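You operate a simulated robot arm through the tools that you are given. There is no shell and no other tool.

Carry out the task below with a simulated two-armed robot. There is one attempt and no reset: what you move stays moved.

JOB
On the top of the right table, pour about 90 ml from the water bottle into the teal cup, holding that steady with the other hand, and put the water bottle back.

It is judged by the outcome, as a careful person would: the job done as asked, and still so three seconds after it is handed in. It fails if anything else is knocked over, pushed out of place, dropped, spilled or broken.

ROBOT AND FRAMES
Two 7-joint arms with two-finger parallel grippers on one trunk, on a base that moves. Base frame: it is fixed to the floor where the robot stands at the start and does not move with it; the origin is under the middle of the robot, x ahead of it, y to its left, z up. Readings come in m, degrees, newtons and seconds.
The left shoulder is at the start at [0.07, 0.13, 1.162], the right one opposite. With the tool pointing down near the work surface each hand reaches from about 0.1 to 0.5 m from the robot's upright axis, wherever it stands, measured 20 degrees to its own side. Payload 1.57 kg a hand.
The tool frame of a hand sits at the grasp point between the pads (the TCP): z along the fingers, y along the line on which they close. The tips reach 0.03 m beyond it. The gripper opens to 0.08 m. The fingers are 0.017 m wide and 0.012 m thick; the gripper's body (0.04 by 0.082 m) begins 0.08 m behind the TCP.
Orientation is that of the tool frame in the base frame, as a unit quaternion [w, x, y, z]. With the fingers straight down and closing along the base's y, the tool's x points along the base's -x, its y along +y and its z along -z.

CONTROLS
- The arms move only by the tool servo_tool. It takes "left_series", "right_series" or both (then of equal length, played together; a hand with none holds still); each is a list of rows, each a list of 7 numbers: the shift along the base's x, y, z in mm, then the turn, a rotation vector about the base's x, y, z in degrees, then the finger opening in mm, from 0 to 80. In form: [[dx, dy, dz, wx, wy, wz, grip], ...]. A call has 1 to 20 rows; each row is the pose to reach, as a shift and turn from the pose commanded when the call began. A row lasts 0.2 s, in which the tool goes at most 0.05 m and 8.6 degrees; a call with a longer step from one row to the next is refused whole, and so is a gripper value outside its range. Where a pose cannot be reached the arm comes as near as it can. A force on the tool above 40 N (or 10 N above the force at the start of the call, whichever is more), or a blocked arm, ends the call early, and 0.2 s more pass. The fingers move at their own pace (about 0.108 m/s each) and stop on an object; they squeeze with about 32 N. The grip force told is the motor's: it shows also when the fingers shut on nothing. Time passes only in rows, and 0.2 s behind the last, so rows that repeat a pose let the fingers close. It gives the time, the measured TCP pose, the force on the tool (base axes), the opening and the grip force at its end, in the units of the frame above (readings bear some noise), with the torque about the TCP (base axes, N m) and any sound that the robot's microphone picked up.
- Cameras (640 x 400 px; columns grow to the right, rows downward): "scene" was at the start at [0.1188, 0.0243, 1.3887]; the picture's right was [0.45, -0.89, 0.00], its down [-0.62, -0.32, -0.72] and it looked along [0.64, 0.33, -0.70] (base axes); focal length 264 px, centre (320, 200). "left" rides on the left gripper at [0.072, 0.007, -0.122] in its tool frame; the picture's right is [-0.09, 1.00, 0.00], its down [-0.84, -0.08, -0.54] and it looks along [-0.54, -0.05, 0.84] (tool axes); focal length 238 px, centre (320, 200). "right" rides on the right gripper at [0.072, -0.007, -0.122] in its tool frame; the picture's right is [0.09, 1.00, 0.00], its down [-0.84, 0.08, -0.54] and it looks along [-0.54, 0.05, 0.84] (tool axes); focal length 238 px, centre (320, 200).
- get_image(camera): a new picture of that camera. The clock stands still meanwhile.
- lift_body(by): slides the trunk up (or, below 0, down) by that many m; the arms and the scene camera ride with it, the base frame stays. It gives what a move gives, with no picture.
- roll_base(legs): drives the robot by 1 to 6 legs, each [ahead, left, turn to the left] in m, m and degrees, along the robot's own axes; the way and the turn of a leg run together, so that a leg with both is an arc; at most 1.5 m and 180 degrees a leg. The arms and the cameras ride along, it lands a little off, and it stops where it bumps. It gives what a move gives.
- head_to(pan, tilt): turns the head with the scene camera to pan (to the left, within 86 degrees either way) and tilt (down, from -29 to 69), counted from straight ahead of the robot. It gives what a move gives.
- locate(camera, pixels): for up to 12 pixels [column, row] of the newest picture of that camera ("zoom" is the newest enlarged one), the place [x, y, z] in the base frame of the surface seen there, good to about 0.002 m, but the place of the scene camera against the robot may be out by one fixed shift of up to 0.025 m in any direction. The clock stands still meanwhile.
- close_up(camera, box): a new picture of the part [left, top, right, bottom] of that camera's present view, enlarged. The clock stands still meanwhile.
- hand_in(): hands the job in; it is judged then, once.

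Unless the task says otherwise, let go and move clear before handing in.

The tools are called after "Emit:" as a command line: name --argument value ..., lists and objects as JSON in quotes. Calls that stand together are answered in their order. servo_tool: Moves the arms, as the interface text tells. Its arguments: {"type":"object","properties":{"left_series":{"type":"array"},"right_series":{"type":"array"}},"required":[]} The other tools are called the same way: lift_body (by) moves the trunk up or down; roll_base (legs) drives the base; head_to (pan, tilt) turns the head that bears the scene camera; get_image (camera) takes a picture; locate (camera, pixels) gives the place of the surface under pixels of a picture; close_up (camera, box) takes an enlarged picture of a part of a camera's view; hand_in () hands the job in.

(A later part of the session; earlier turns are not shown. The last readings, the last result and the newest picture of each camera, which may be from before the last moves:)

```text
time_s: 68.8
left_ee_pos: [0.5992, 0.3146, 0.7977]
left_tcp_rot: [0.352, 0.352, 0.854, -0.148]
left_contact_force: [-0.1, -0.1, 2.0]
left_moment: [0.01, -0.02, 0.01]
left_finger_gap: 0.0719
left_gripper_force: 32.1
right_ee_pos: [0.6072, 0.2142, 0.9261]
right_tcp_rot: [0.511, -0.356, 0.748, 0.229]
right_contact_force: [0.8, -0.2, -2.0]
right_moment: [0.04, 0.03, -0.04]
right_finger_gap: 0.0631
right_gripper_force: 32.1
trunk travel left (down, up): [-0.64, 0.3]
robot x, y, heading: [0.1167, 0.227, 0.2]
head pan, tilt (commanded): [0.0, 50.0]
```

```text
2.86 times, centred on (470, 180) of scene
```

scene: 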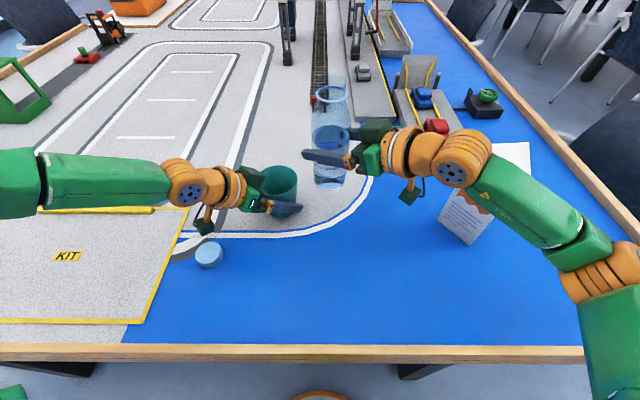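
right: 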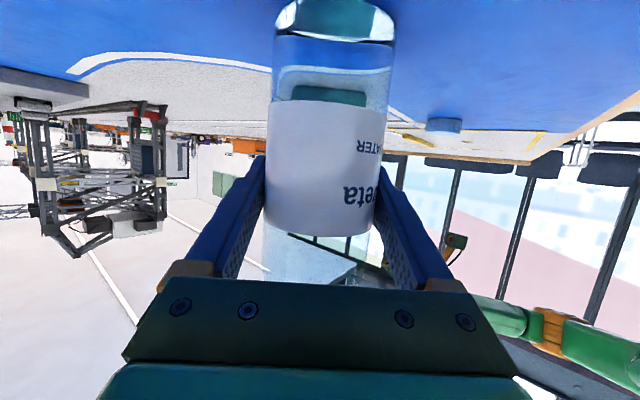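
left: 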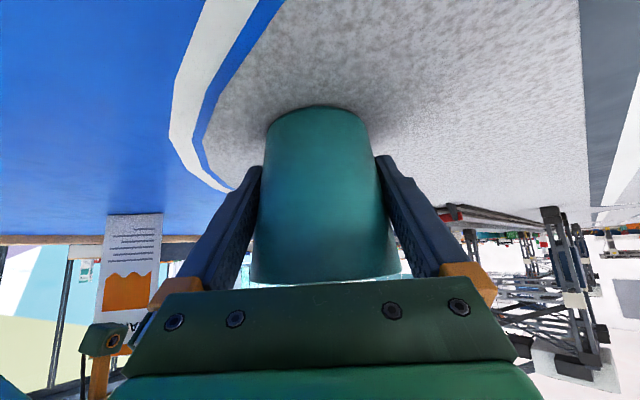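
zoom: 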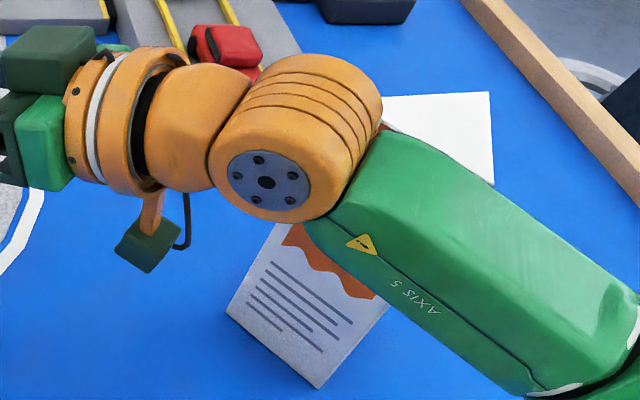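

The forearm (x≤0.46) stays well clear of the cargo box (x≥0.505). I'll now tilt the bottle 70° toward the cup, which is still below the pouring angle, while easing down to z≈0.89.

Emit:
servo_tool --right_series '[[0, 0, 0, -4.98, -0.44, 0, 20], [0, 0, 0, -9.96, -0.87, 0, 20], [0, 0, 0, -14.9, -1.3, 0, 20], [0, 0, 0, -19.9, -1.74, 0, 20], [0, 0, 0, -24.9, -2.18, 0, 20], [0, 0, -2, -29.9, -2.6, 0, 20], [0, 0, -4, -34.9, -3.05, 0, 20], [0, 0, -7, -39.8, -3.5, 0, 20], [0, 0, -10, -44.8, -3.9, 0, 20], [0, 1, -14, -49.8, -4.35, 0, 20], [0, 1, -18, -54.8, -4.8, 0, 20], [0, 2, -23, -59.8, -5.2, 0, 20], [0, 2, -28, -64.7, -5.65, 0, 20], [0, 3, -33, -69.7, -6.1, 0, 20], [0, 3, -35, -69.7, -6.1, 0, 20]]'

Emit:
get_image --camera "scene"

Emit:
close_up --camera "scene" --box '[200, 110, 400, 250]'

Emit:
get_image --camera "left"

Emit:
get_image --camera "right"

```text
time_s: 72.0
left_ee_pos: [0.5986, 0.3139, 0.799]
left_tcp_rot: [0.352, 0.352, 0.855, -0.148]
left_contact_force: [0.3, 0.3, 0.1]
left_moment: [0.04, -0.02, 0.04]
left_finger_gap: 0.0717
left_gripper_force: 32.1
right_ee_pos: [0.6062, 0.215, 0.8901]
right_tcp_rot: [0.252, -0.596, 0.718, -0.257]
right_contact_force: [0.2, 0.0, -2.1]
right_moment: [0.06, 0.0, 0.02]
right_finger_gap: 0.0628
right_gripper_force: 31.7
trunk travel left (down, up): [-0.64, 0.3]
robot x, y, heading: [0.1161, 0.2235, 0.3]
head pan, tilt (commanded): [0.0, 50.0]
```

```text
taken
```

scene: 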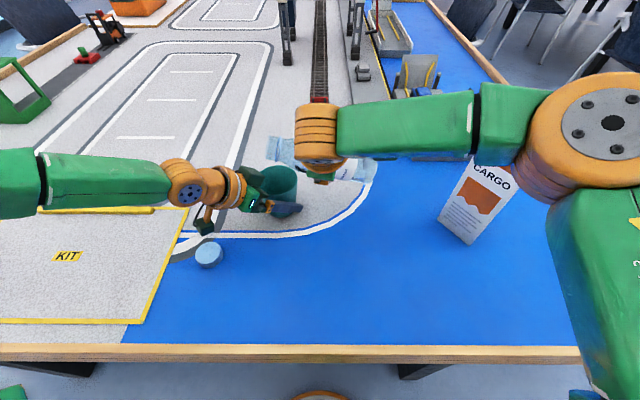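

```text
2.86 times, centred on (300, 180) of scene
```

zoom: 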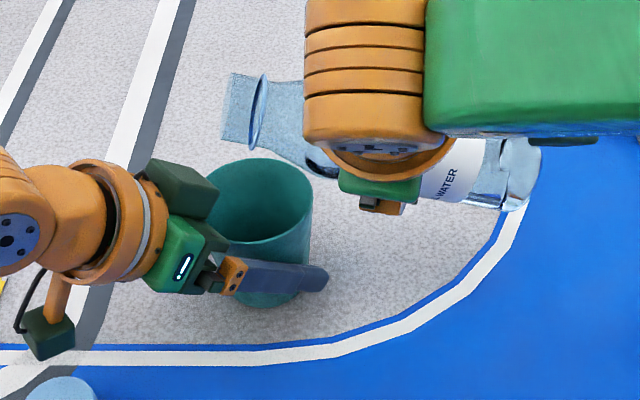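

```text
taken
```

left: 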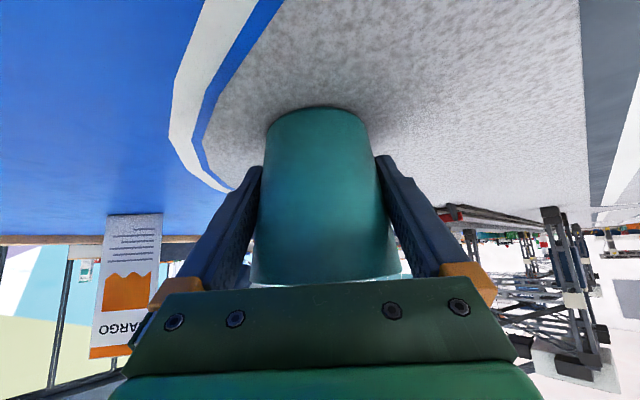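

```text
taken
```

right: 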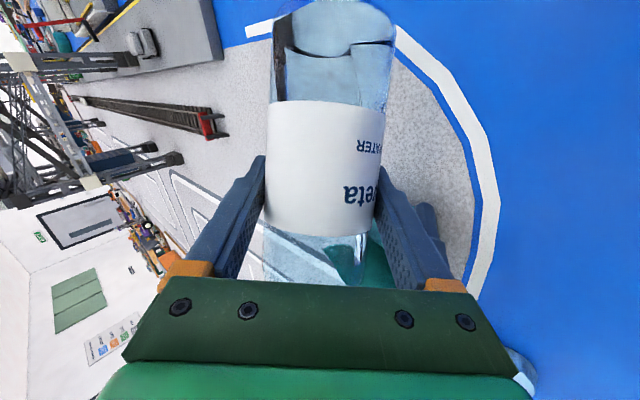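

At 70° no water has poured and the bottle is steady; the mouth ring shows in the zoom near (257,110). I'll locate the ring and the cup rim with the same camera to check their relative position.

Emit:
close_up --camera "scene" --box '[250, 120, 330, 210]'

Emit:
locate --camera "scene" --pixels '[[291, 137], [292, 145], [290, 155], [287, 160], [280, 148], [274, 170], [292, 165], [309, 178], [305, 190], [262, 200]]'

```text
4.44 times, centred on (290, 165) of scene
```

zoom: 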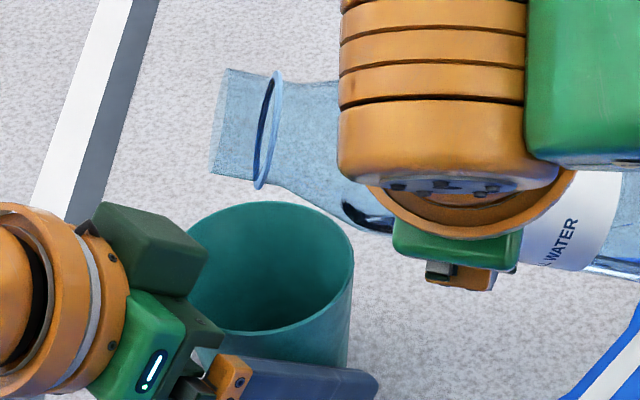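

```text
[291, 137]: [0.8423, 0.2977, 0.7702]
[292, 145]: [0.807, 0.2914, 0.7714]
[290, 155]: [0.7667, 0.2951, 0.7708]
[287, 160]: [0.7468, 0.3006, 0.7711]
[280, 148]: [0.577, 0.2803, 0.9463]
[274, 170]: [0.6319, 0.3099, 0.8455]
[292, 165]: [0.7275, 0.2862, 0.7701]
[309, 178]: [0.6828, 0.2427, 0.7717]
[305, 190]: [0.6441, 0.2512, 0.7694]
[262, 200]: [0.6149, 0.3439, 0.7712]
```

There is clear glass beyond the blue ring in the zoom (columns 212–270), so the true lip is further out than the ring I measured. I'll locate the glass lip and ring points precisely.

Emit:
locate --camera "zoom" --pixels '[[214, 165], [213, 150], [222, 100], [230, 72], [226, 85], [212, 172], [279, 85], [262, 182], [276, 110], [240, 75], [235, 175], [350, 260]]'

Emit:
close_up --camera "scene" --box '[258, 125, 298, 170]'

```text
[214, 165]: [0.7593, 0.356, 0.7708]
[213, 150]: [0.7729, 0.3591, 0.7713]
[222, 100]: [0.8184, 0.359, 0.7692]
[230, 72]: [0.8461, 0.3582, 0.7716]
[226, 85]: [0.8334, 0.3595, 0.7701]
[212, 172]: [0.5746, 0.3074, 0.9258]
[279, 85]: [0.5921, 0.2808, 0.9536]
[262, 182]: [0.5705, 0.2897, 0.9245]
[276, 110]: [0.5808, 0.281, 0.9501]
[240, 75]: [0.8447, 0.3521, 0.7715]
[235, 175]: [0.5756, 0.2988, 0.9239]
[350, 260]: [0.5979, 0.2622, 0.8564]
```

```text
8.89 times, centred on (278, 148) of scene
```

zoom: 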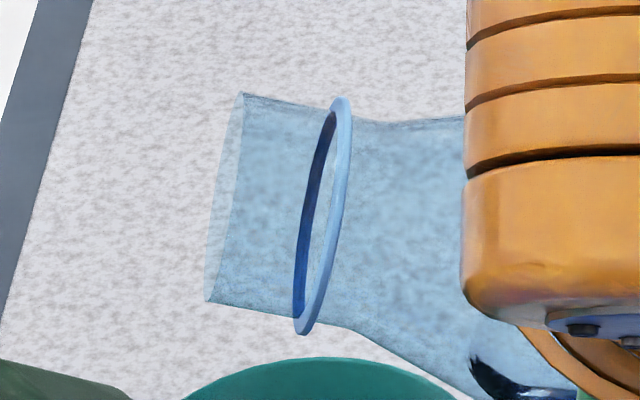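

The glass neck extends about 19 mm beyond the ring, so the lip is already about 10 mm past the cup's centre. I'll shift the bottle 20 mm to the right (−y) so the lip falls just short of centre when pouring, then check.

Emit:
servo_tool --right_series '[[0.5, -5, 0, 0, 0, 0, 20], [1, -10, 0, 0, 0, 0, 20], [1.5, -15, -2, 0, 0, 0, 20], [2, -20, -4, 0, 0, 0, 20], [2, -20, -4, 0, 0, 0, 20]]'

Emit:
close_up --camera "scene" --box '[240, 125, 330, 215]'

```text
time_s: 73.2
left_ee_pos: [0.5981, 0.3154, 0.7984]
left_tcp_rot: [0.352, 0.352, 0.854, -0.148]
left_contact_force: [-0.4, -0.7, 0.1]
left_moment: [-0.01, -0.03, -0.01]
left_finger_gap: 0.0715
left_gripper_force: 31.9
right_ee_pos: [0.6101, 0.1964, 0.8841]
right_tcp_rot: [0.252, -0.595, 0.719, -0.257]
right_contact_force: [-0.3, 0.5, -1.5]
right_moment: [0.08, 0.01, -0.01]
right_finger_gap: 0.063
right_gripper_force: 32.3
trunk travel left (down, up): [-0.64, 0.3]
robot x, y, heading: [0.1153, 0.228, 0.5]
head pan, tilt (commanded): [0.0, 50.0]
```

```text
4.44 times, centred on (285, 170) of scene
```

zoom: 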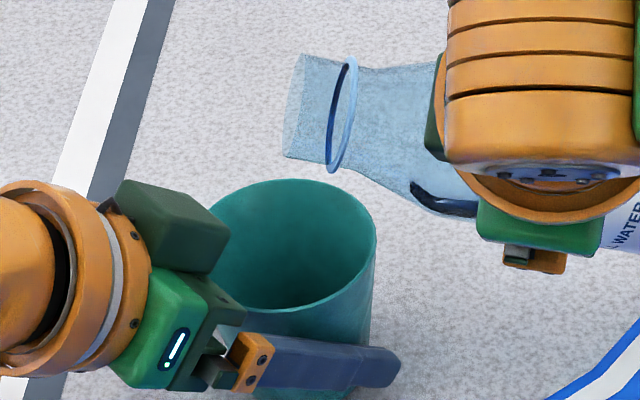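

The lip now shows at zoom column about 285, with the cup rim between columns 212 and 376. I'll locate the lip and rim points together.

Emit:
locate --camera "zoom" --pixels '[[286, 157], [300, 160], [335, 165], [352, 75], [376, 232], [295, 181], [340, 195], [290, 309], [362, 265], [240, 200], [290, 260], [440, 205]]'

```text
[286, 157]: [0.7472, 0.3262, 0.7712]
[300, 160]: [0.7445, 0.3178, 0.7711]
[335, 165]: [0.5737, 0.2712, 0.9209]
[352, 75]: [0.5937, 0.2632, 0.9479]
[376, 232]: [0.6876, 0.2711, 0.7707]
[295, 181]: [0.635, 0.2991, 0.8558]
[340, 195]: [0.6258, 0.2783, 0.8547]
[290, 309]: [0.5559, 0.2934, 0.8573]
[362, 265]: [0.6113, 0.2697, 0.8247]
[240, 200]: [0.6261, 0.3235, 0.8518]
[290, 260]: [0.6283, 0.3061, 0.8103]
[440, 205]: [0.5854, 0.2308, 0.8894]
```

The lip is now about 9 mm short of the cup's centre and in line with it (cup centre (0.5955,0.2985), lip y≈0.290 in scene frame). I'll tilt slowly from 70° to 80° in 2° steps, hold, and look.

Emit:
servo_tool --right_series '[[0, 0, 0, -1.99, -0.17, 0, 20], [0, 0, 0, -3.98, -0.35, 0, 20], [0, 0, 0, -5.98, -0.52, 0, 20], [0, 0, 0, -7.97, -0.7, 0, 20], [0, 0, 0, -9.96, -0.87, 0, 20], [0, 0, 0, -9.96, -0.87, 0, 20], [0, 0, 0, -9.96, -0.87, 0, 20]]'

Emit:
close_up --camera "scene" --box '[240, 125, 330, 215]'

Emit:
get_image --camera "right"

```text
time_s: 74.8
left_ee_pos: [0.6, 0.3149, 0.7986]
left_tcp_rot: [0.352, 0.352, 0.855, -0.148]
left_contact_force: [0.3, 0.4, 0.0]
left_moment: [0.02, 0.0, -0.01]
left_finger_gap: 0.0716
left_gripper_force: 32.2
right_ee_pos: [0.6089, 0.195, 0.8861]
right_tcp_rot: [0.214, -0.61, 0.697, -0.31]
right_contact_force: [-0.6, -0.6, -2.1]
right_moment: [0.01, 0.02, 0.01]
right_finger_gap: 0.063
right_gripper_force: 32.0
trunk travel left (down, up): [-0.64, 0.3]
robot x, y, heading: [0.1114, 0.2319, 0.2]
head pan, tilt (commanded): [0.0, 50.0]
```

```text
4.44 times, centred on (285, 170) of scene
```

zoom: 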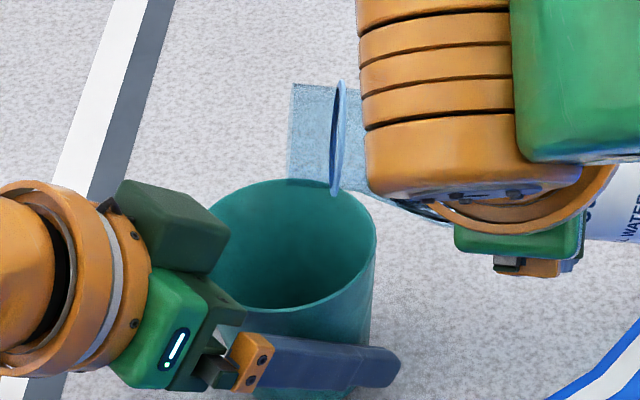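

```text
taken
```

right: 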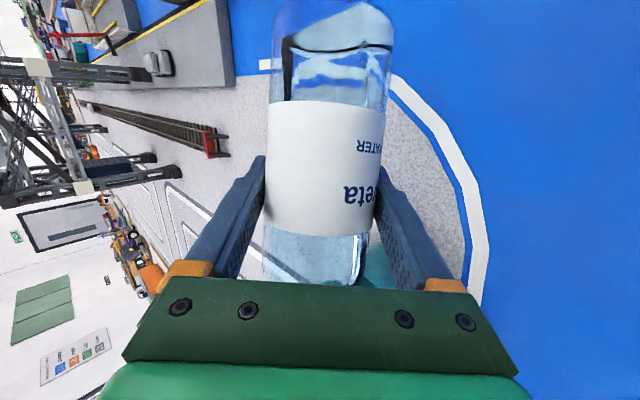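

At 80° the cup is still empty and the water has moved into the neck region. I'll tilt 2° more to 82° and hold.

Emit:
servo_tool --right_series '[[0, 0, 0, -1, -0.09, 0, 20], [0, 0, 0, -1.99, -0.17, 0, 20], [0, 0, 0, -1.99, -0.17, 0, 20], [0, 0, 0, -1.99, -0.17, 0, 20], [0, 0, 0, -1.99, -0.17, 0, 20]]'

Emit:
close_up --camera "scene" --box '[240, 125, 330, 215]'

```text
time_s: 76.0
left_ee_pos: [0.5991, 0.3143, 0.7979]
left_tcp_rot: [0.351, 0.352, 0.855, -0.147]
left_contact_force: [0.0, 0.3, -0.4]
left_moment: [-0.01, 0.0, 0.0]
left_finger_gap: 0.0715
left_gripper_force: 31.9
right_ee_pos: [0.6091, 0.195, 0.8851]
right_tcp_rot: [0.215, -0.609, 0.697, -0.31]
right_contact_force: [0.8, -0.3, -3.4]
right_moment: [0.02, 0.0, -0.01]
right_finger_gap: 0.063
right_gripper_force: 31.9
right hand out of reach, approached as far as the arm can: row 1, 2, 3, 4, 5
trunk travel left (down, up): [-0.64, 0.3]
robot x, y, heading: [0.1191, 0.2274, 0.2]
head pan, tilt (commanded): [0.0, 50.0]
```

```text
4.44 times, centred on (285, 170) of scene
```

zoom: 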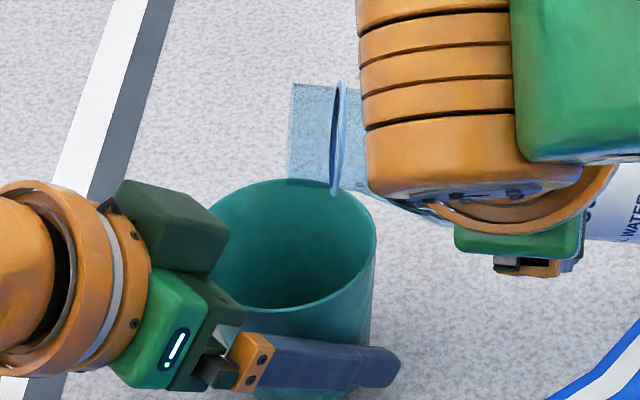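

At 80° the right wrist hits its limit, since the forearm now comes in almost straight from the right. I'll locate the forearm's direction to decide which yaw about the lip would free up more tilt.

Emit:
get_image --camera "scene"

Emit:
locate --camera "scene" --pixels '[[320, 130], [350, 130], [400, 128], [450, 125], [500, 118], [560, 110], [600, 120], [320, 165], [322, 180], [600, 300]]'

```text
taken
```

scene: 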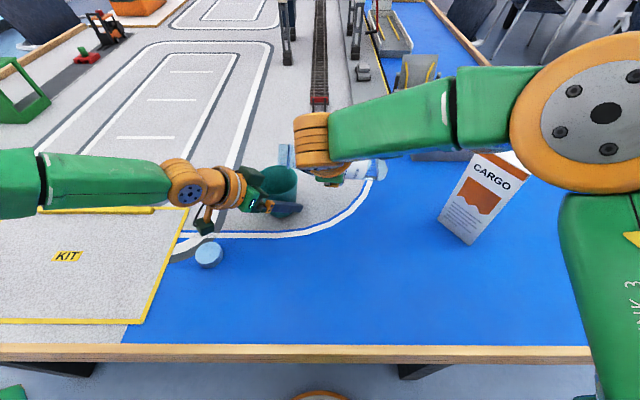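

```text
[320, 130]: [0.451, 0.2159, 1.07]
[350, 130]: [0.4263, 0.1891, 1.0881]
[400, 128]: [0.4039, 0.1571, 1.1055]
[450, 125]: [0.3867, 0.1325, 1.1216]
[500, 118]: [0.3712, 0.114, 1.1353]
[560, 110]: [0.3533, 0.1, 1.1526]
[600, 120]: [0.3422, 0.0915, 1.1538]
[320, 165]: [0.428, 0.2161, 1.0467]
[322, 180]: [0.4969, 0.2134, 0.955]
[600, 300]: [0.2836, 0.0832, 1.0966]
```

The wrist roll and bend are mid-range, so the limit is the arm crossing inward. Swinging the bottle 20° about the lip puts the hand further forward and right while keeping the lip over the cup. I'll first back off to 74°, then swing.

Emit:
servo_tool --right_series '[[0, 0, 0, 1.99, 0.17, 0, 20], [0, 0, 0, 3.98, 0.35, 0, 20], [0, 0, 0, 5.98, 0.52, 0, 20], [0, 0, 0, 5.98, 0.52, 0, 20]]'

Emit:
servo_tool --right_series '[[5, 0.5, 0, 0, 0, 2.5, 20], [10.3, 1.3, 0, 0, 0, 5, 20], [15.5, 2.4, 0, 0, 0, 7.5, 20], [20.6, 3.8, 0, 0, 0, 10, 20], [25.7, 5.3, 0, 0, 0, 12.5, 20], [30.7, 7, 0, 0, 0, 15, 20], [35.6, 9, 0, 0, 0, 17.5, 20], [40.5, 11, 0, 0, 0, 20, 20], [40.5, 11, 0, 0, 0, 20, 20]]'

Emit:
close_up --camera "scene" --box '[240, 125, 360, 215]'

```text
time_s: 77.0
left_ee_pos: [0.599, 0.3147, 0.798]
left_tcp_rot: [0.352, 0.352, 0.855, -0.148]
left_contact_force: [-0.2, 0.7, 0.2]
left_moment: [-0.03, -0.03, 0.05]
left_finger_gap: 0.0716
left_gripper_force: 32.1
right_ee_pos: [0.6088, 0.1966, 0.8857]
right_tcp_rot: [0.243, -0.597, 0.715, -0.27]
right_contact_force: [-0.1, -0.1, -1.8]
right_moment: [0.05, 0.0, 0.03]
right_finger_gap: 0.0628
right_gripper_force: 31.7
trunk travel left (down, up): [-0.64, 0.3]
robot x, y, heading: [0.1121, 0.2287, 0.3]
head pan, tilt (commanded): [0.0, 50.0]
```

```text
time_s: 79.0
left_ee_pos: [0.598, 0.3144, 0.7977]
left_tcp_rot: [0.352, 0.352, 0.855, -0.147]
left_contact_force: [0.3, -0.9, -0.5]
left_moment: [0.04, -0.01, 0.0]
left_finger_gap: 0.0715
left_gripper_force: 31.5
right_ee_pos: [0.6136, 0.2002, 0.8606]
right_tcp_rot: [-0.289, 0.711, -0.599, 0.226]
right_contact_force: [0.3, 0.0, -1.8]
right_moment: [0.07, -0.02, -0.01]
right_finger_gap: 0.063
right_gripper_force: 31.8
right hand out of reach, approached as far as the arm can: row 2, 3, 4, 5, 6, 7, 8, 9
trunk travel left (down, up): [-0.64, 0.3]
robot x, y, heading: [0.1157, 0.2283, 0.5]
head pan, tilt (commanded): [0.0, 50.0]
```

```text
4.44 times, centred on (300, 170) of scene
```

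zoom: 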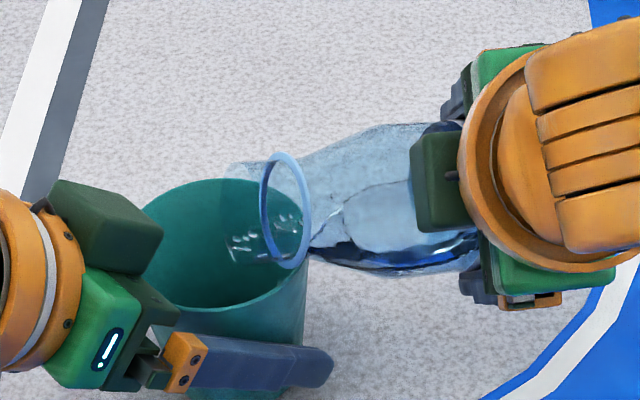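

The swing turned the bottle as asked, but the hand fell short in x and sank to (0.614,0.200,0.861), so this stance cannot pour fully. The earlier stance about 6 cm further left could reach 88°. First I'll check whether any water is in the cup, since there are small streaks near zoom (245,245).

Emit:
close_up --camera "scene" --box '[255, 150, 320, 205]'

Emit:
locate --camera "zoom" --pixels '[[230, 280], [280, 250], [200, 250], [260, 300], [330, 200], [250, 200]]'

```text
7.27 times, centred on (288, 178) of scene
```

zoom: 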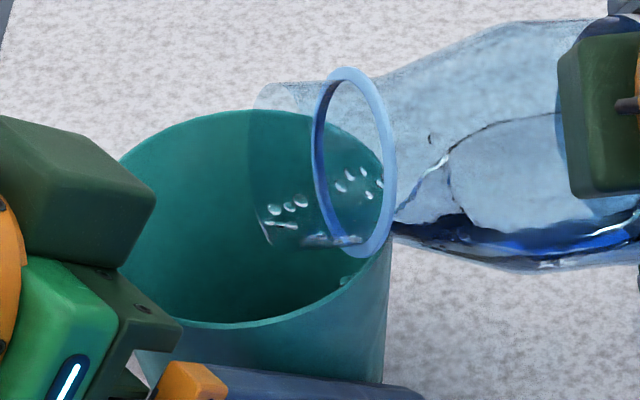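

```text
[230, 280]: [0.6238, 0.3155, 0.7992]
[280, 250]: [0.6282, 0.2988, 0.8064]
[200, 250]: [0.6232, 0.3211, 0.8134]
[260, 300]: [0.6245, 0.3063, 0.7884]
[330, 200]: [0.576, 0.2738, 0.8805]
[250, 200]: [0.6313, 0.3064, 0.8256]
```

The streaks are a few droplets inside the bottle's neck, and nothing is in the cup yet. I'll bring the bottle slowly upright while moving it up and away from the cup to (0.60,0.175,0.925).

Emit:
servo_tool --right_series '[[0, 0, 6, 4.36, 2.13, 0, 20], [0, 0, 12, 8.72, 4.25, 0, 20], [0, 0, 18, 13.08, 6.38, 0, 20], [0, -1, 24, 17.4, 8.5, 0, 20], [-1, -3, 30, 21.8, 10.6, 0, 20], [-2, -5, 36, 26.2, 12.8, 0, 20], [-3, -7, 42, 30.5, 14.9, 0, 20], [-4, -9, 48, 34.9, 17, 0, 20], [-5, -11, 54, 39.2, 19.1, 0, 20], [-6, -13, 58, 43.6, 21.3, 0, 20], [-8, -15, 61, 48, 23.4, 0, 20], [-9, -18, 63, 52.3, 25.5, 0, 20], [-10, -20, 64, 56.7, 27.6, 0, 20], [-12, -23, 64, 61, 29.8, 0, 20], [-13, -25, 64, 65.4, 31.9, 0, 20], [-13, -25, 64, 65.4, 31.9, 0, 20]]'

Emit:
get_image --camera "scene"

```text
time_s: 82.4
left_ee_pos: [0.5992, 0.3149, 0.7977]
left_tcp_rot: [0.352, 0.352, 0.855, -0.147]
left_contact_force: [-1.0, -0.9, 0.0]
left_moment: [0.0, 0.01, 0.0]
left_finger_gap: 0.0714
left_gripper_force: 31.7
right_ee_pos: [0.6008, 0.1739, 0.9259]
right_tcp_rot: [0.456, -0.478, 0.677, 0.325]
right_contact_force: [-0.1, -0.2, -2.6]
right_moment: [0.02, -0.01, -0.02]
right_finger_gap: 0.063
right_gripper_force: 31.9
right hand out of reach, approached as far as the arm can: row 1, 2, 3, 4, 5, 6, 7, 8, 9, 10
trunk travel left (down, up): [-0.64, 0.3]
robot x, y, heading: [0.1161, 0.2292, 0.2]
head pan, tilt (commanded): [0.0, 50.0]
```

```text
taken
```

scene: 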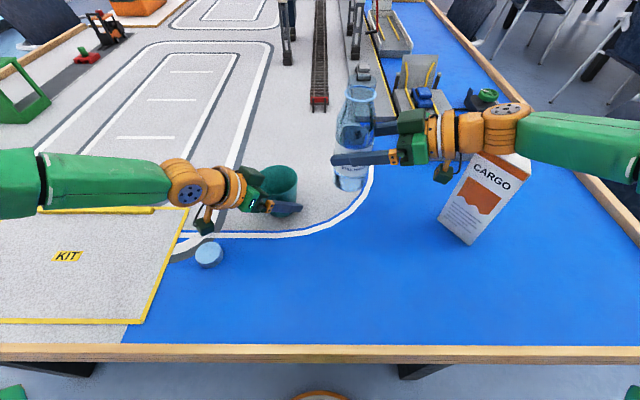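

The bottle is upright again at (0.601,0.174,0.926). The right forearm now passes near the cargo box in the picture, so I'll check its height before turning it back.

Emit:
locate --camera "scene" --pixels '[[505, 110], [500, 150], [540, 155], [580, 165], [560, 130], [470, 150], [515, 157], [449, 175]]'

Emit:
close_up --camera "scene" --box '[400, 80, 600, 250]'

```text
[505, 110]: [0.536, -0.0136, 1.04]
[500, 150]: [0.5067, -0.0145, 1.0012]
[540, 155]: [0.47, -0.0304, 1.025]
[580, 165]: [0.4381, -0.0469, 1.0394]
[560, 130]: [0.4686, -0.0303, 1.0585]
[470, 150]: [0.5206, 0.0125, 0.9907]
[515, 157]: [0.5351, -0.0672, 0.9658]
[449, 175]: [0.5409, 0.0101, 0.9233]
```

```text
2.35 times, centred on (500, 165) of scene
```

zoom: 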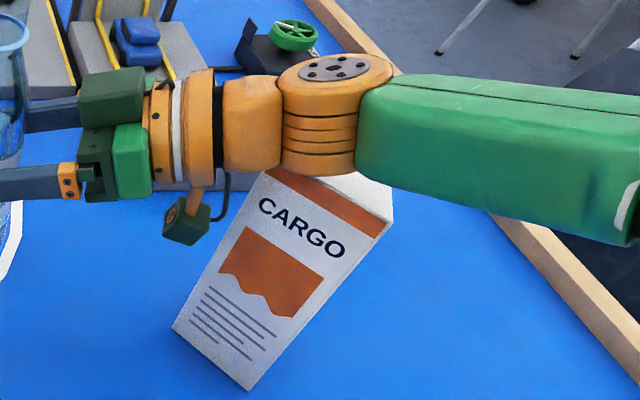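

The wrist joint is close above the cargo box's left corner; its near side is at (0.507,−0.015), and the box has not moved. I'll raise the hand first, then turn it back 20° so the arm swings clear of the box.

Emit:
servo_tool --right_series '[[0, 2, 10, 0, 0, 0, 20], [0, 5, 20, 0, 0, 0, 20], [-2, 7, 22, 0, 0, -3, 20], [-4, 8, 22, 0, 0, -6, 20], [-6, 8, 22, 0, 0, -9, 20], [-8, 8, 22, 0, 0, -12, 20], [-10, 8, 20, 0, 0, -16, 20], [-12, 8, 18, 0, 0, -20, 20], [-12, 8, 18, 0, 0, -20, 20]]'

Emit:
get_image --camera "scene"

```text
time_s: 84.4
left_ee_pos: [0.5995, 0.315, 0.7976]
left_tcp_rot: [0.352, 0.352, 0.855, -0.148]
left_contact_force: [-0.9, 0.0, 0.2]
left_moment: [0.01, 0.02, -0.03]
left_finger_gap: 0.0712
left_gripper_force: 32.0
right_ee_pos: [0.5901, 0.1808, 0.944]
right_tcp_rot: [0.504, -0.355, 0.75, 0.24]
right_contact_force: [0.1, -0.2, -1.9]
right_moment: [0.0, -0.02, 0.01]
right_finger_gap: 0.063
right_gripper_force: 32.1
trunk travel left (down, up): [-0.64, 0.3]
robot x, y, heading: [0.1138, 0.2239, 0.1]
head pan, tilt (commanded): [0.0, 50.0]
```

```text
taken
```

scene: 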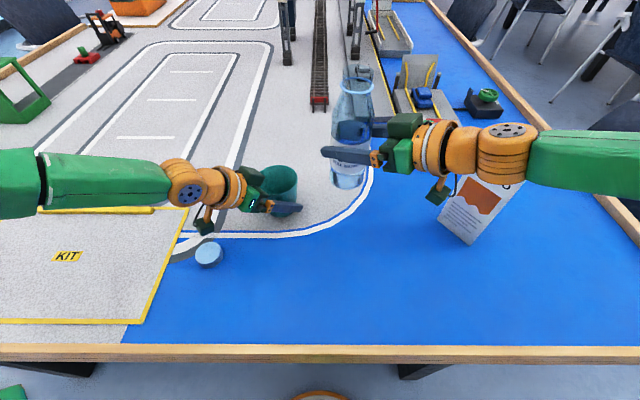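

The arm is clear, and the box still stands at the same pixels (bottom corner (470,245)). I'll release the cup and back the left hand off, and move the bottle a bit away, so the base can shift left to the stance where the full tilt was reachable.

Emit:
servo_tool --left_series '[[0, 0, 0, 0, 0, 0, 74], [0, 0, 0, 0, 0, 0, 80], [0, 0, 0, 0, 0, 0, 80], [-10, 10, 14.1, 0, 0, 0, 80], [-20, 20, 28.3, 0, 0, 0, 80], [-30, 30, 42.4, 0, 0, 0, 80], [-40, 40, 56.6, 0, 0, 0, 80], [-50, 50, 70.7, 0, 0, 0, 80], [-60, 60, 84.9, 0, 0, 0, 80], [-60, 60, 100, 0, 0, 0, 80]]' --right_series '[[0, 0, 0, 0, 0, 0, 20], [0, 0, 0, 0, 0, 0, 20], [-2, -4, 0, 0, 0, 0, 20], [-5, -9, 0, 0, 0, 0, 20], [-8, -15, 0, 0, 0, 0, 20], [-11, -21, 0, 0, 0, 0, 20], [-14, -27, 0, 0, 0, 0, 20], [-17, -33, 0, 0, 0, 0, 20], [-19, -38, 0, 0, 0, 0, 20], [-20, -40, 0, 0, 0, 0, 20]]'

Emit:
get_image --camera "scene"

```text
time_s: 86.6
left_ee_pos: [0.537, 0.3734, 0.8977]
left_tcp_rot: [0.352, 0.352, 0.855, -0.148]
left_contact_force: [0.4, -1.1, -0.3]
left_moment: [0.0, 0.02, -0.03]
left_finger_gap: 0.0801
left_gripper_force: 0.1
right_ee_pos: [0.5697, 0.1394, 0.9439]
right_tcp_rot: [0.505, -0.354, 0.75, 0.24]
right_contact_force: [0.1, -0.5, -1.3]
right_moment: [0.0, -0.03, -0.02]
right_finger_gap: 0.0629
right_gripper_force: 32.2
trunk travel left (down, up): [-0.64, 0.3]
robot x, y, heading: [0.1188, 0.2257, 0.6]
head pan, tilt (commanded): [0.0, 50.0]
```

```text
taken
```

scene: 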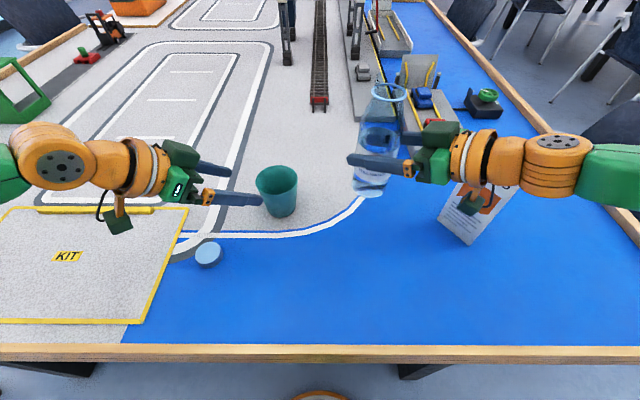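

The cup stands untouched at (277,190), and both hands are clear. I'll move the base 6.2 cm left and 1.8 cm ahead.

Emit:
roll_base --legs '[[0.018, 0.062, 0]]'

Emit:
get_image --camera "scene"

Emit:
get_image --camera "left"

```text
time_s: 87.6
left_ee_pos: [0.5553, 0.4343, 0.8969]
left_tcp_rot: [0.352, 0.353, 0.854, -0.148]
left_contact_force: [-0.1, 0.2, 0.3]
left_moment: [0.02, -0.01, -0.04]
left_finger_gap: 0.0801
left_gripper_force: 0.0
right_ee_pos: [0.5871, 0.1999, 0.9439]
right_tcp_rot: [0.505, -0.354, 0.75, 0.24]
right_contact_force: [0.2, -0.6, -2.8]
right_moment: [0.02, -0.05, -0.01]
right_finger_gap: 0.0628
right_gripper_force: 32.1
trunk travel left (down, up): [-0.64, 0.3]
robot x, y, heading: [0.1324, 0.2912, -0.0]
head pan, tilt (commanded): [0.0, 50.0]
```

```text
taken
```

scene: 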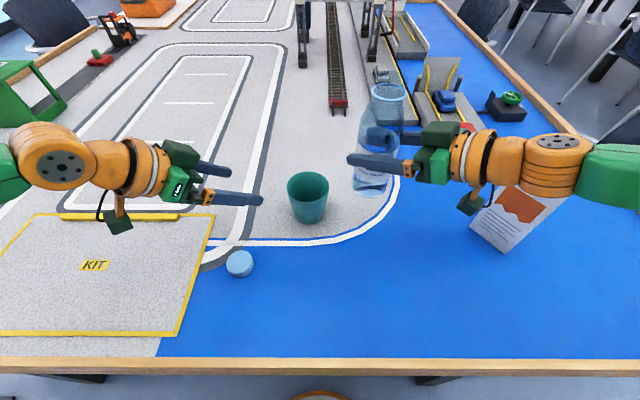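

```text
taken
```

left: 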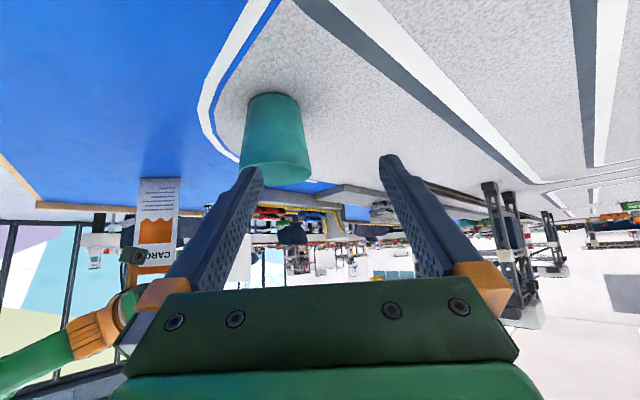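

The base is at (0.132,0.291). I'll bring the left hand to the cup's pre-grasp point again and check alignment.

Emit:
servo_tool --left_series '[[-6, -20, 0, 0, 0, 0, 80], [-12, -40, -5, 0, 0, 0, 80], [-17, -59, -14, 0, 0, 0, 80], [-17, -59, -14, 0, 0, 0, 80]]'

Emit:
get_image --camera "left"

Emit:
locate --camera "left" --pixels '[[320, 140], [300, 150], [345, 150], [320, 120], [300, 120], [340, 120], [320, 100], [305, 100], [335, 100]]'

```text
time_s: 88.6
left_ee_pos: [0.5377, 0.3755, 0.8816]
left_tcp_rot: [0.352, 0.352, 0.855, -0.148]
left_contact_force: [-0.3, -0.2, -0.4]
left_moment: [-0.01, 0.01, -0.02]
left_finger_gap: 0.08
left_gripper_force: 0.1
right_ee_pos: [0.5881, 0.2014, 0.9438]
right_tcp_rot: [0.504, -0.355, 0.75, 0.24]
right_contact_force: [-0.4, -0.1, -1.9]
right_moment: [0.0, -0.01, 0.01]
right_finger_gap: 0.0629
right_gripper_force: 32.2
trunk travel left (down, up): [-0.64, 0.3]
robot x, y, heading: [0.1302, 0.2883, 0.3]
head pan, tilt (commanded): [0.0, 50.0]
```

```text
taken
```

left: 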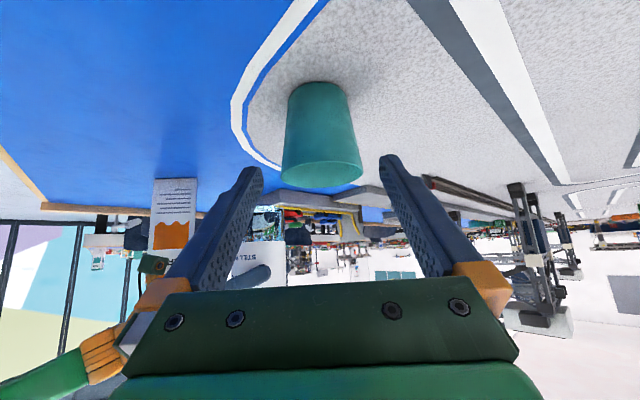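

```text
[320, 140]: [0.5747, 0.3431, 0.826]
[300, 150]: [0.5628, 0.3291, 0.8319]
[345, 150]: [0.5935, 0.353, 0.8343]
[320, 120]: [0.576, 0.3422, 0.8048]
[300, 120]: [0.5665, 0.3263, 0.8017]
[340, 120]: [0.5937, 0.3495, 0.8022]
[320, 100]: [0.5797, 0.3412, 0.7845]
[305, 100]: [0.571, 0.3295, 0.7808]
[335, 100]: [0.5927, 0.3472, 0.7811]
```

The cup fits centre (0.599,0.3145), on the left tool axis within 1 mm. I'll advance 120 mm in small steps and then close the fingers on the cup.

Emit:
servo_tool --left_series '[[10, -10, -14, 0, 0, 0, 80], [20, -20, -28, 0, 0, 0, 80], [30, -30, -42, 0, 0, 0, 80], [40, -40, -56, 0, 0, 0, 80], [50, -50, -70, 0, 0, 0, 80], [60, -60, -83.5, 0, 0, 0, 80], [60, -60, -83.5, 0, 0, 0, 80]]'

Emit:
get_image --camera "left"

```text
time_s: 90.2
left_ee_pos: [0.5896, 0.3312, 0.8109]
left_tcp_rot: [0.352, 0.352, 0.854, -0.148]
left_contact_force: [0.3, -0.8, 1.1]
left_moment: [-0.04, 0.03, 0.01]
left_finger_gap: 0.08
left_gripper_force: 0.0
left hand out of reach, approached as far as the arm can: row 6, 7
right_ee_pos: [0.5881, 0.2025, 0.9444]
right_tcp_rot: [0.504, -0.355, 0.75, 0.241]
right_contact_force: [0.8, -0.3, -1.7]
right_moment: [-0.03, 0.01, -0.01]
right_finger_gap: 0.063
right_gripper_force: 32.1
trunk travel left (down, up): [-0.64, 0.3]
robot x, y, heading: [0.134, 0.2896, 0.3]
head pan, tilt (commanded): [0.0, 50.0]
```

```text
taken
```

left: 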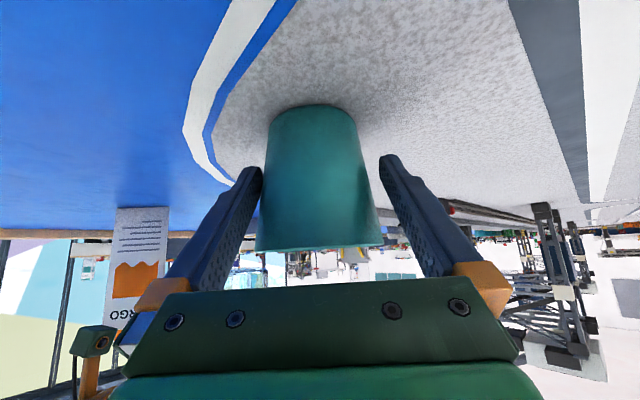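

The left hand stopped short at (0.590,0.331,0.811), about 5 mm off to one side. Flat tool slopes run out of reach from this stance, so I'll back out along the axis, pitch the tool 7° steeper, and line up again.

Emit:
servo_tool --left_series '[[-10, 10, 14, 0, 0, 0, 80], [-20, 20, 28, 0, 0, 0, 80], [-35, 35, 49.5, 0, 0, 0, 80], [-35, 31, 58, 2.5, 2.5, 0, 80], [-34.6, 27.3, 67, 4.95, 4.95, 0, 80], [-34.6, 27.3, 67, 4.95, 4.95, 0, 80]]'

Emit:
get_image --camera "left"

```text
time_s: 91.6
left_ee_pos: [0.5525, 0.3589, 0.879]
left_tcp_rot: [0.299, 0.36, 0.875, -0.126]
left_contact_force: [0.4, 0.2, 0.0]
left_moment: [0.05, -0.01, 0.0]
left_finger_gap: 0.0801
left_gripper_force: 0.0
left hand out of reach, approached as far as the arm can: row 4
right_ee_pos: [0.5879, 0.2031, 0.9448]
right_tcp_rot: [0.505, -0.354, 0.75, 0.24]
right_contact_force: [0.6, 0.8, -2.5]
right_moment: [-0.04, -0.01, 0.02]
right_finger_gap: 0.0629
right_gripper_force: 32.0
trunk travel left (down, up): [-0.64, 0.3]
robot x, y, heading: [0.13, 0.2908, 0.3]
head pan, tilt (commanded): [0.0, 50.0]
```

```text
taken
```

left: 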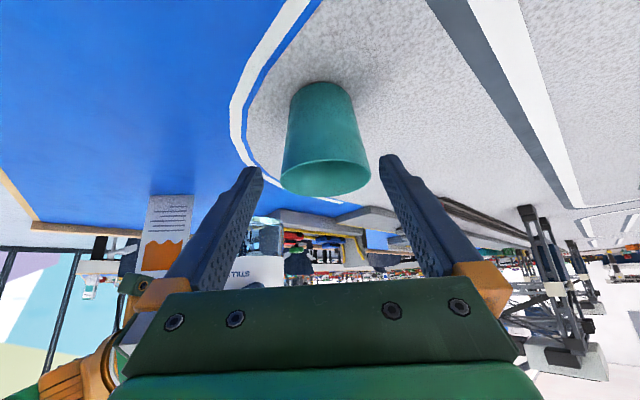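

Now the tool slope is 52° and the cup is centred to within about 2 mm. I'll advance to the grasp point again.

Emit:
servo_tool --left_series '[[9, -8, -16, 0, 0, 0, 80], [18, -17, -32, 0, 0, 0, 80], [27, -26, -48, 0, 0, 0, 80], [36, -35, -64, 0, 0, 0, 80], [45, -43.5, -80, 0, 0, 0, 80], [45, -43.5, -80, 0, 0, 0, 80]]'

Emit:
get_image --camera "left"

```text
time_s: 93.0
left_ee_pos: [0.5818, 0.3366, 0.8124]
left_tcp_rot: [0.299, 0.36, 0.875, -0.125]
left_contact_force: [0.5, 0.6, 0.5]
left_moment: [0.0, 0.01, 0.0]
left_finger_gap: 0.0799
left_gripper_force: 0.0
left hand out of reach, approached as far as the arm can: row 4, 5, 6
right_ee_pos: [0.5884, 0.2016, 0.9429]
right_tcp_rot: [0.504, -0.355, 0.75, 0.241]
right_contact_force: [0.5, 0.0, -2.6]
right_moment: [0.05, 0.0, 0.03]
right_finger_gap: 0.0629
right_gripper_force: 32.1
trunk travel left (down, up): [-0.64, 0.3]
robot x, y, heading: [0.1361, 0.2939, 0.3]
head pan, tilt (commanded): [0.0, 50.0]
```

```text
taken
```

left: 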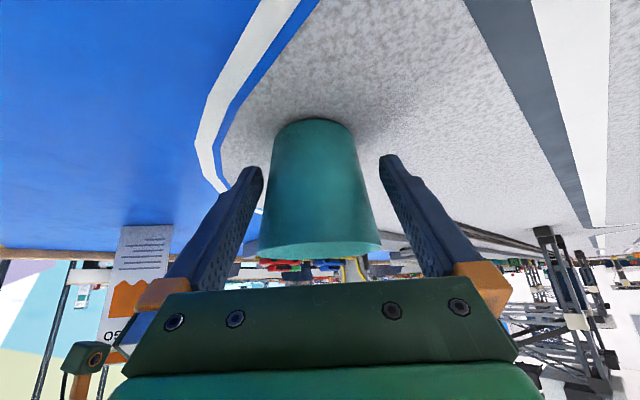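

Still short at (0.582,0.337,0.812), so the left yaw of −45° is the problem here rather than slope. I'll back out and try yaw −30° with the steeper slope; my geometry shows that still leaves about 4.5 cm between the hands during the pour.

Emit:
servo_tool --left_series '[[-10, 10, 18, 0, 0, 0, 80], [-20, 20, 37, 0, 0, 0, 80], [-30.5, 30.5, 55, 0, 0, 0, 80], [-32, 23, 60, 0, 0, 5, 80], [-34.5, 16, 64, 0, 0, 10, 80], [-36.6, 9.2, 65.4, 0, 0, 15, 80], [-36.6, 9.2, 65.4, 0, 0, 15, 80]]'

Emit:
get_image --camera "left"

```text
time_s: 94.6
left_ee_pos: [0.5453, 0.3472, 0.8799]
left_tcp_rot: [0.313, 0.242, 0.914, -0.085]
left_contact_force: [0.2, 0.0, 0.6]
left_moment: [-0.01, -0.02, -0.01]
left_finger_gap: 0.0799
left_gripper_force: 0.1
right_ee_pos: [0.588, 0.2027, 0.9444]
right_tcp_rot: [0.504, -0.355, 0.75, 0.241]
right_contact_force: [0.6, -0.7, -2.6]
right_moment: [-0.03, -0.01, 0.0]
right_finger_gap: 0.0628
right_gripper_force: 32.2
trunk travel left (down, up): [-0.64, 0.3]
robot x, y, heading: [0.1328, 0.2882, 0.3]
head pan, tilt (commanded): [0.0, 50.0]
```

```text
taken
```

left: 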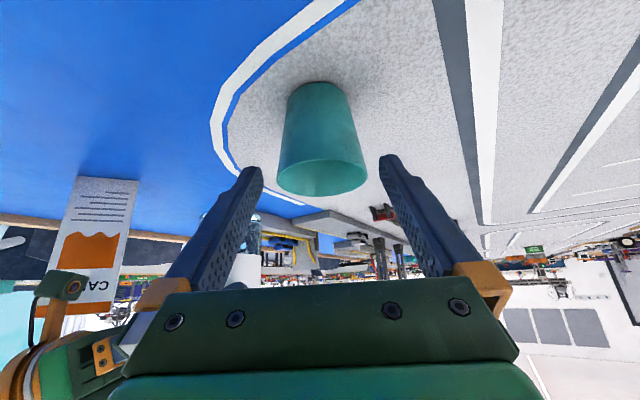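

Yaw −30° is held with no reach warning and the cup is centred (rim columns 277–368). I'll advance to the grasp point.

Emit:
servo_tool --left_series '[[10.7, -6.4, -16.1, 0, 0, 0, 80], [21.4, -12.8, -32.2, 0, 0, 0, 80], [32.1, -19.2, -48.3, 0, 0, 0, 80], [42.8, -25.6, -64.4, 0, 0, 0, 80], [53.5, -32, -80.5, 0, 0, 0, 80], [53.5, -32, -80.5, 0, 0, 0, 80]]'

Emit:
get_image --camera "left"

Emit:
get_image --camera "scene"

```text
time_s: 96.0
left_ee_pos: [0.5797, 0.3468, 0.8186]
left_tcp_rot: [0.314, 0.242, 0.914, -0.086]
left_contact_force: [-0.1, 0.5, -0.1]
left_moment: [-0.01, -0.01, 0.02]
left_finger_gap: 0.0803
left_gripper_force: 0.2
left hand out of reach, approached as far as the arm can: row 3, 4, 5, 6
right_ee_pos: [0.5888, 0.203, 0.9449]
right_tcp_rot: [0.505, -0.354, 0.75, 0.241]
right_contact_force: [-1.0, 0.6, -2.2]
right_moment: [-0.02, 0.0, -0.04]
right_finger_gap: 0.0626
right_gripper_force: 32.1
trunk travel left (down, up): [-0.64, 0.3]
robot x, y, heading: [0.1358, 0.2895, 0.5]
head pan, tilt (commanded): [0.0, 50.0]
```

```text
taken
```

left: 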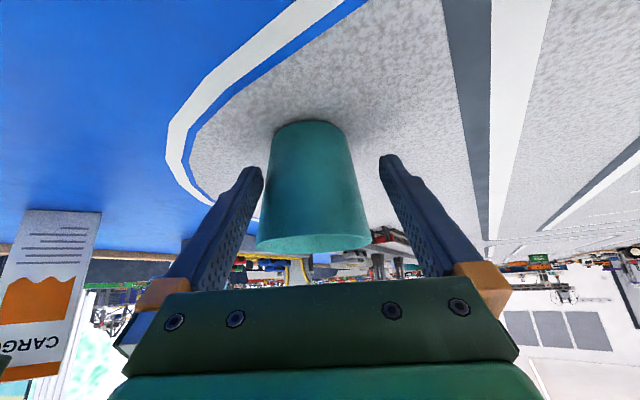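

```text
taken
```

scene: 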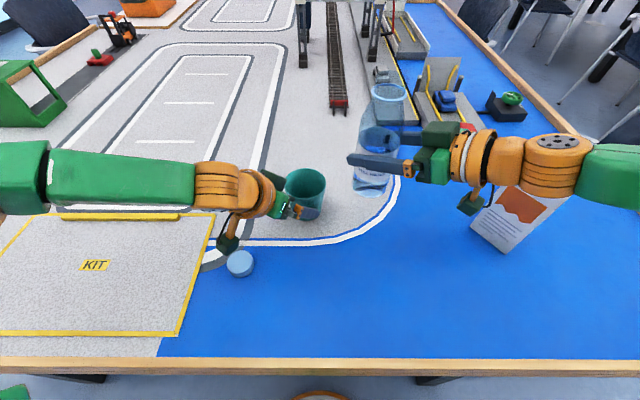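

The left hand again stalls at (0.580,0.347,0.819), unable to move further inward. I'll look at the left arm's posture to understand why.

Emit:
head_to --pan 45 --tilt 45

Emit:
get_image --camera "scene"

Emit:
locate --camera "scene" --pixels '[[100, 330], [180, 230], [260, 180], [300, 200], [330, 230], [360, 250], [400, 280], [430, 290], [280, 160], [220, 150]]'

```text
time_s: 97.1
left_ee_pos: [0.5789, 0.3473, 0.819]
left_tcp_rot: [0.314, 0.243, 0.914, -0.086]
left_contact_force: [-0.6, 0.5, 1.4]
left_moment: [0.0, -0.04, 0.04]
left_finger_gap: 0.0801
left_gripper_force: 0.0
right_ee_pos: [0.5884, 0.2019, 0.943]
right_tcp_rot: [0.504, -0.355, 0.75, 0.241]
right_contact_force: [-0.3, -0.5, -2.8]
right_moment: [0.0, 0.0, 0.01]
right_finger_gap: 0.0633
right_gripper_force: 31.5
trunk travel left (down, up): [-0.64, 0.3]
robot x, y, heading: [0.1322, 0.2872, 0.3]
head pan, tilt (commanded): [45.0, 45.0]
```

```text
taken
```

scene: 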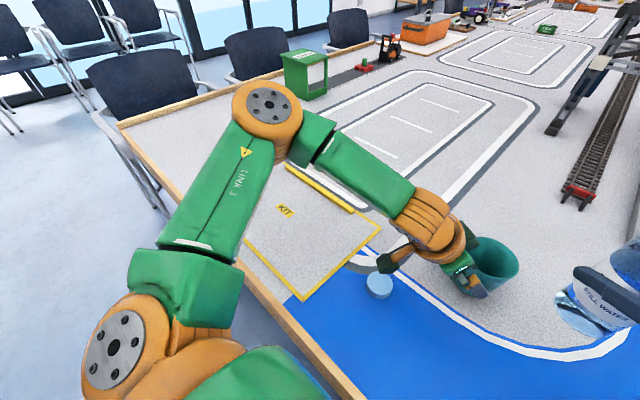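

```text
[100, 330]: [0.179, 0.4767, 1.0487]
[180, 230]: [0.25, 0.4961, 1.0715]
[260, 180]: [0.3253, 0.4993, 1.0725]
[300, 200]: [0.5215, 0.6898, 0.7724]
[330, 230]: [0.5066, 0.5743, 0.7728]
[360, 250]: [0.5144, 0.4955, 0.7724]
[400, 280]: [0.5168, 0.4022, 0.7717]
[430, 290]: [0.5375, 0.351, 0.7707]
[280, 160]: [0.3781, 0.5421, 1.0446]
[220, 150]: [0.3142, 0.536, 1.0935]
```

The clips show that steeper slopes made the left reach worse, and the right arm worked well at a flat 22°. I'll back the left hand out and try a flatter slope of 30° at yaw −45°; the camera housing still clears the table by about 1.5 cm.

Emit:
servo_tool --left_series '[[-12, 7, 18, 0, 0, 0, 80], [-24, 14, 36, 0, 0, 0, 80], [-37, 21.5, 55, 0, 0, 0, 80], [-42, 28, 54, -3.3, -4.4, -3.75, 80], [-47, 34, 52, -6.6, -8.85, -7.5, 80], [-51, 38, 48, -9.9, -13.3, -11.25, 80], [-54, 41.5, 44, -13.2, -17.7, -15, 80], [-54, 41.5, 44, -13.2, -17.7, -15, 80]]'

Emit:
head_to --pan 10 --tilt 50

Emit:
get_image --camera "scene"

Emit:
get_image --camera "left"

```text
time_s: 98.9
left_ee_pos: [0.5255, 0.391, 0.8638]
left_tcp_rot: [0.462, 0.332, 0.8, -0.192]
left_contact_force: [-0.7, 0.5, -1.7]
left_moment: [0.01, 0.01, 0.0]
left_finger_gap: 0.0799
left_gripper_force: 0.1
right_ee_pos: [0.5879, 0.2018, 0.944]
right_tcp_rot: [0.504, -0.355, 0.75, 0.241]
right_contact_force: [-0.2, 0.3, -1.9]
right_moment: [0.02, 0.0, 0.01]
right_finger_gap: 0.0629
right_gripper_force: 32.1
trunk travel left (down, up): [-0.64, 0.3]
robot x, y, heading: [0.1338, 0.2917, 0.5]
head pan, tilt (commanded): [45.0, 45.0]
```

```text
time_s: 99.9
left_ee_pos: [0.5252, 0.3903, 0.8621]
left_tcp_rot: [0.462, 0.331, 0.8, -0.191]
left_contact_force: [-0.2, 0.0, -0.7]
left_moment: [0.0, -0.02, 0.01]
left_finger_gap: 0.0804
left_gripper_force: 0.1
right_ee_pos: [0.5885, 0.2027, 0.9442]
right_tcp_rot: [0.504, -0.355, 0.75, 0.24]
right_contact_force: [-0.2, -0.4, -2.6]
right_moment: [0.01, 0.0, -0.03]
right_finger_gap: 0.0628
right_gripper_force: 32.3
trunk travel left (down, up): [-0.64, 0.3]
robot x, y, heading: [0.1344, 0.2886, 0.1]
head pan, tilt (commanded): [10.0, 50.0]
```

```text
taken
```

scene: 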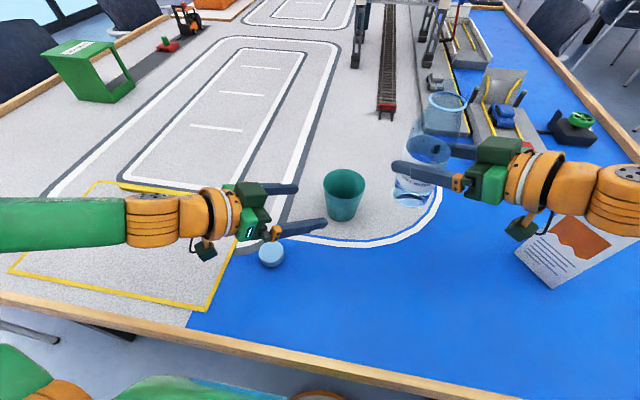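

```text
taken
```

left: 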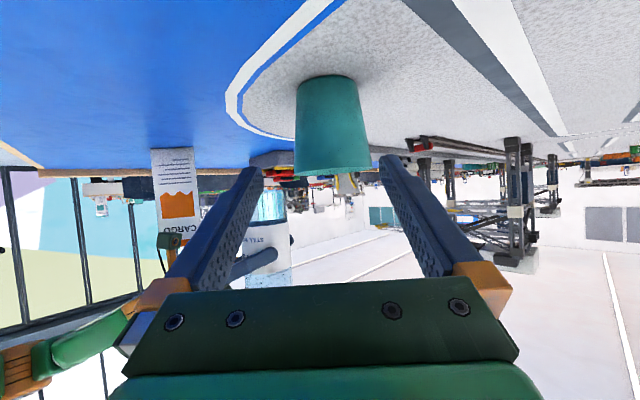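

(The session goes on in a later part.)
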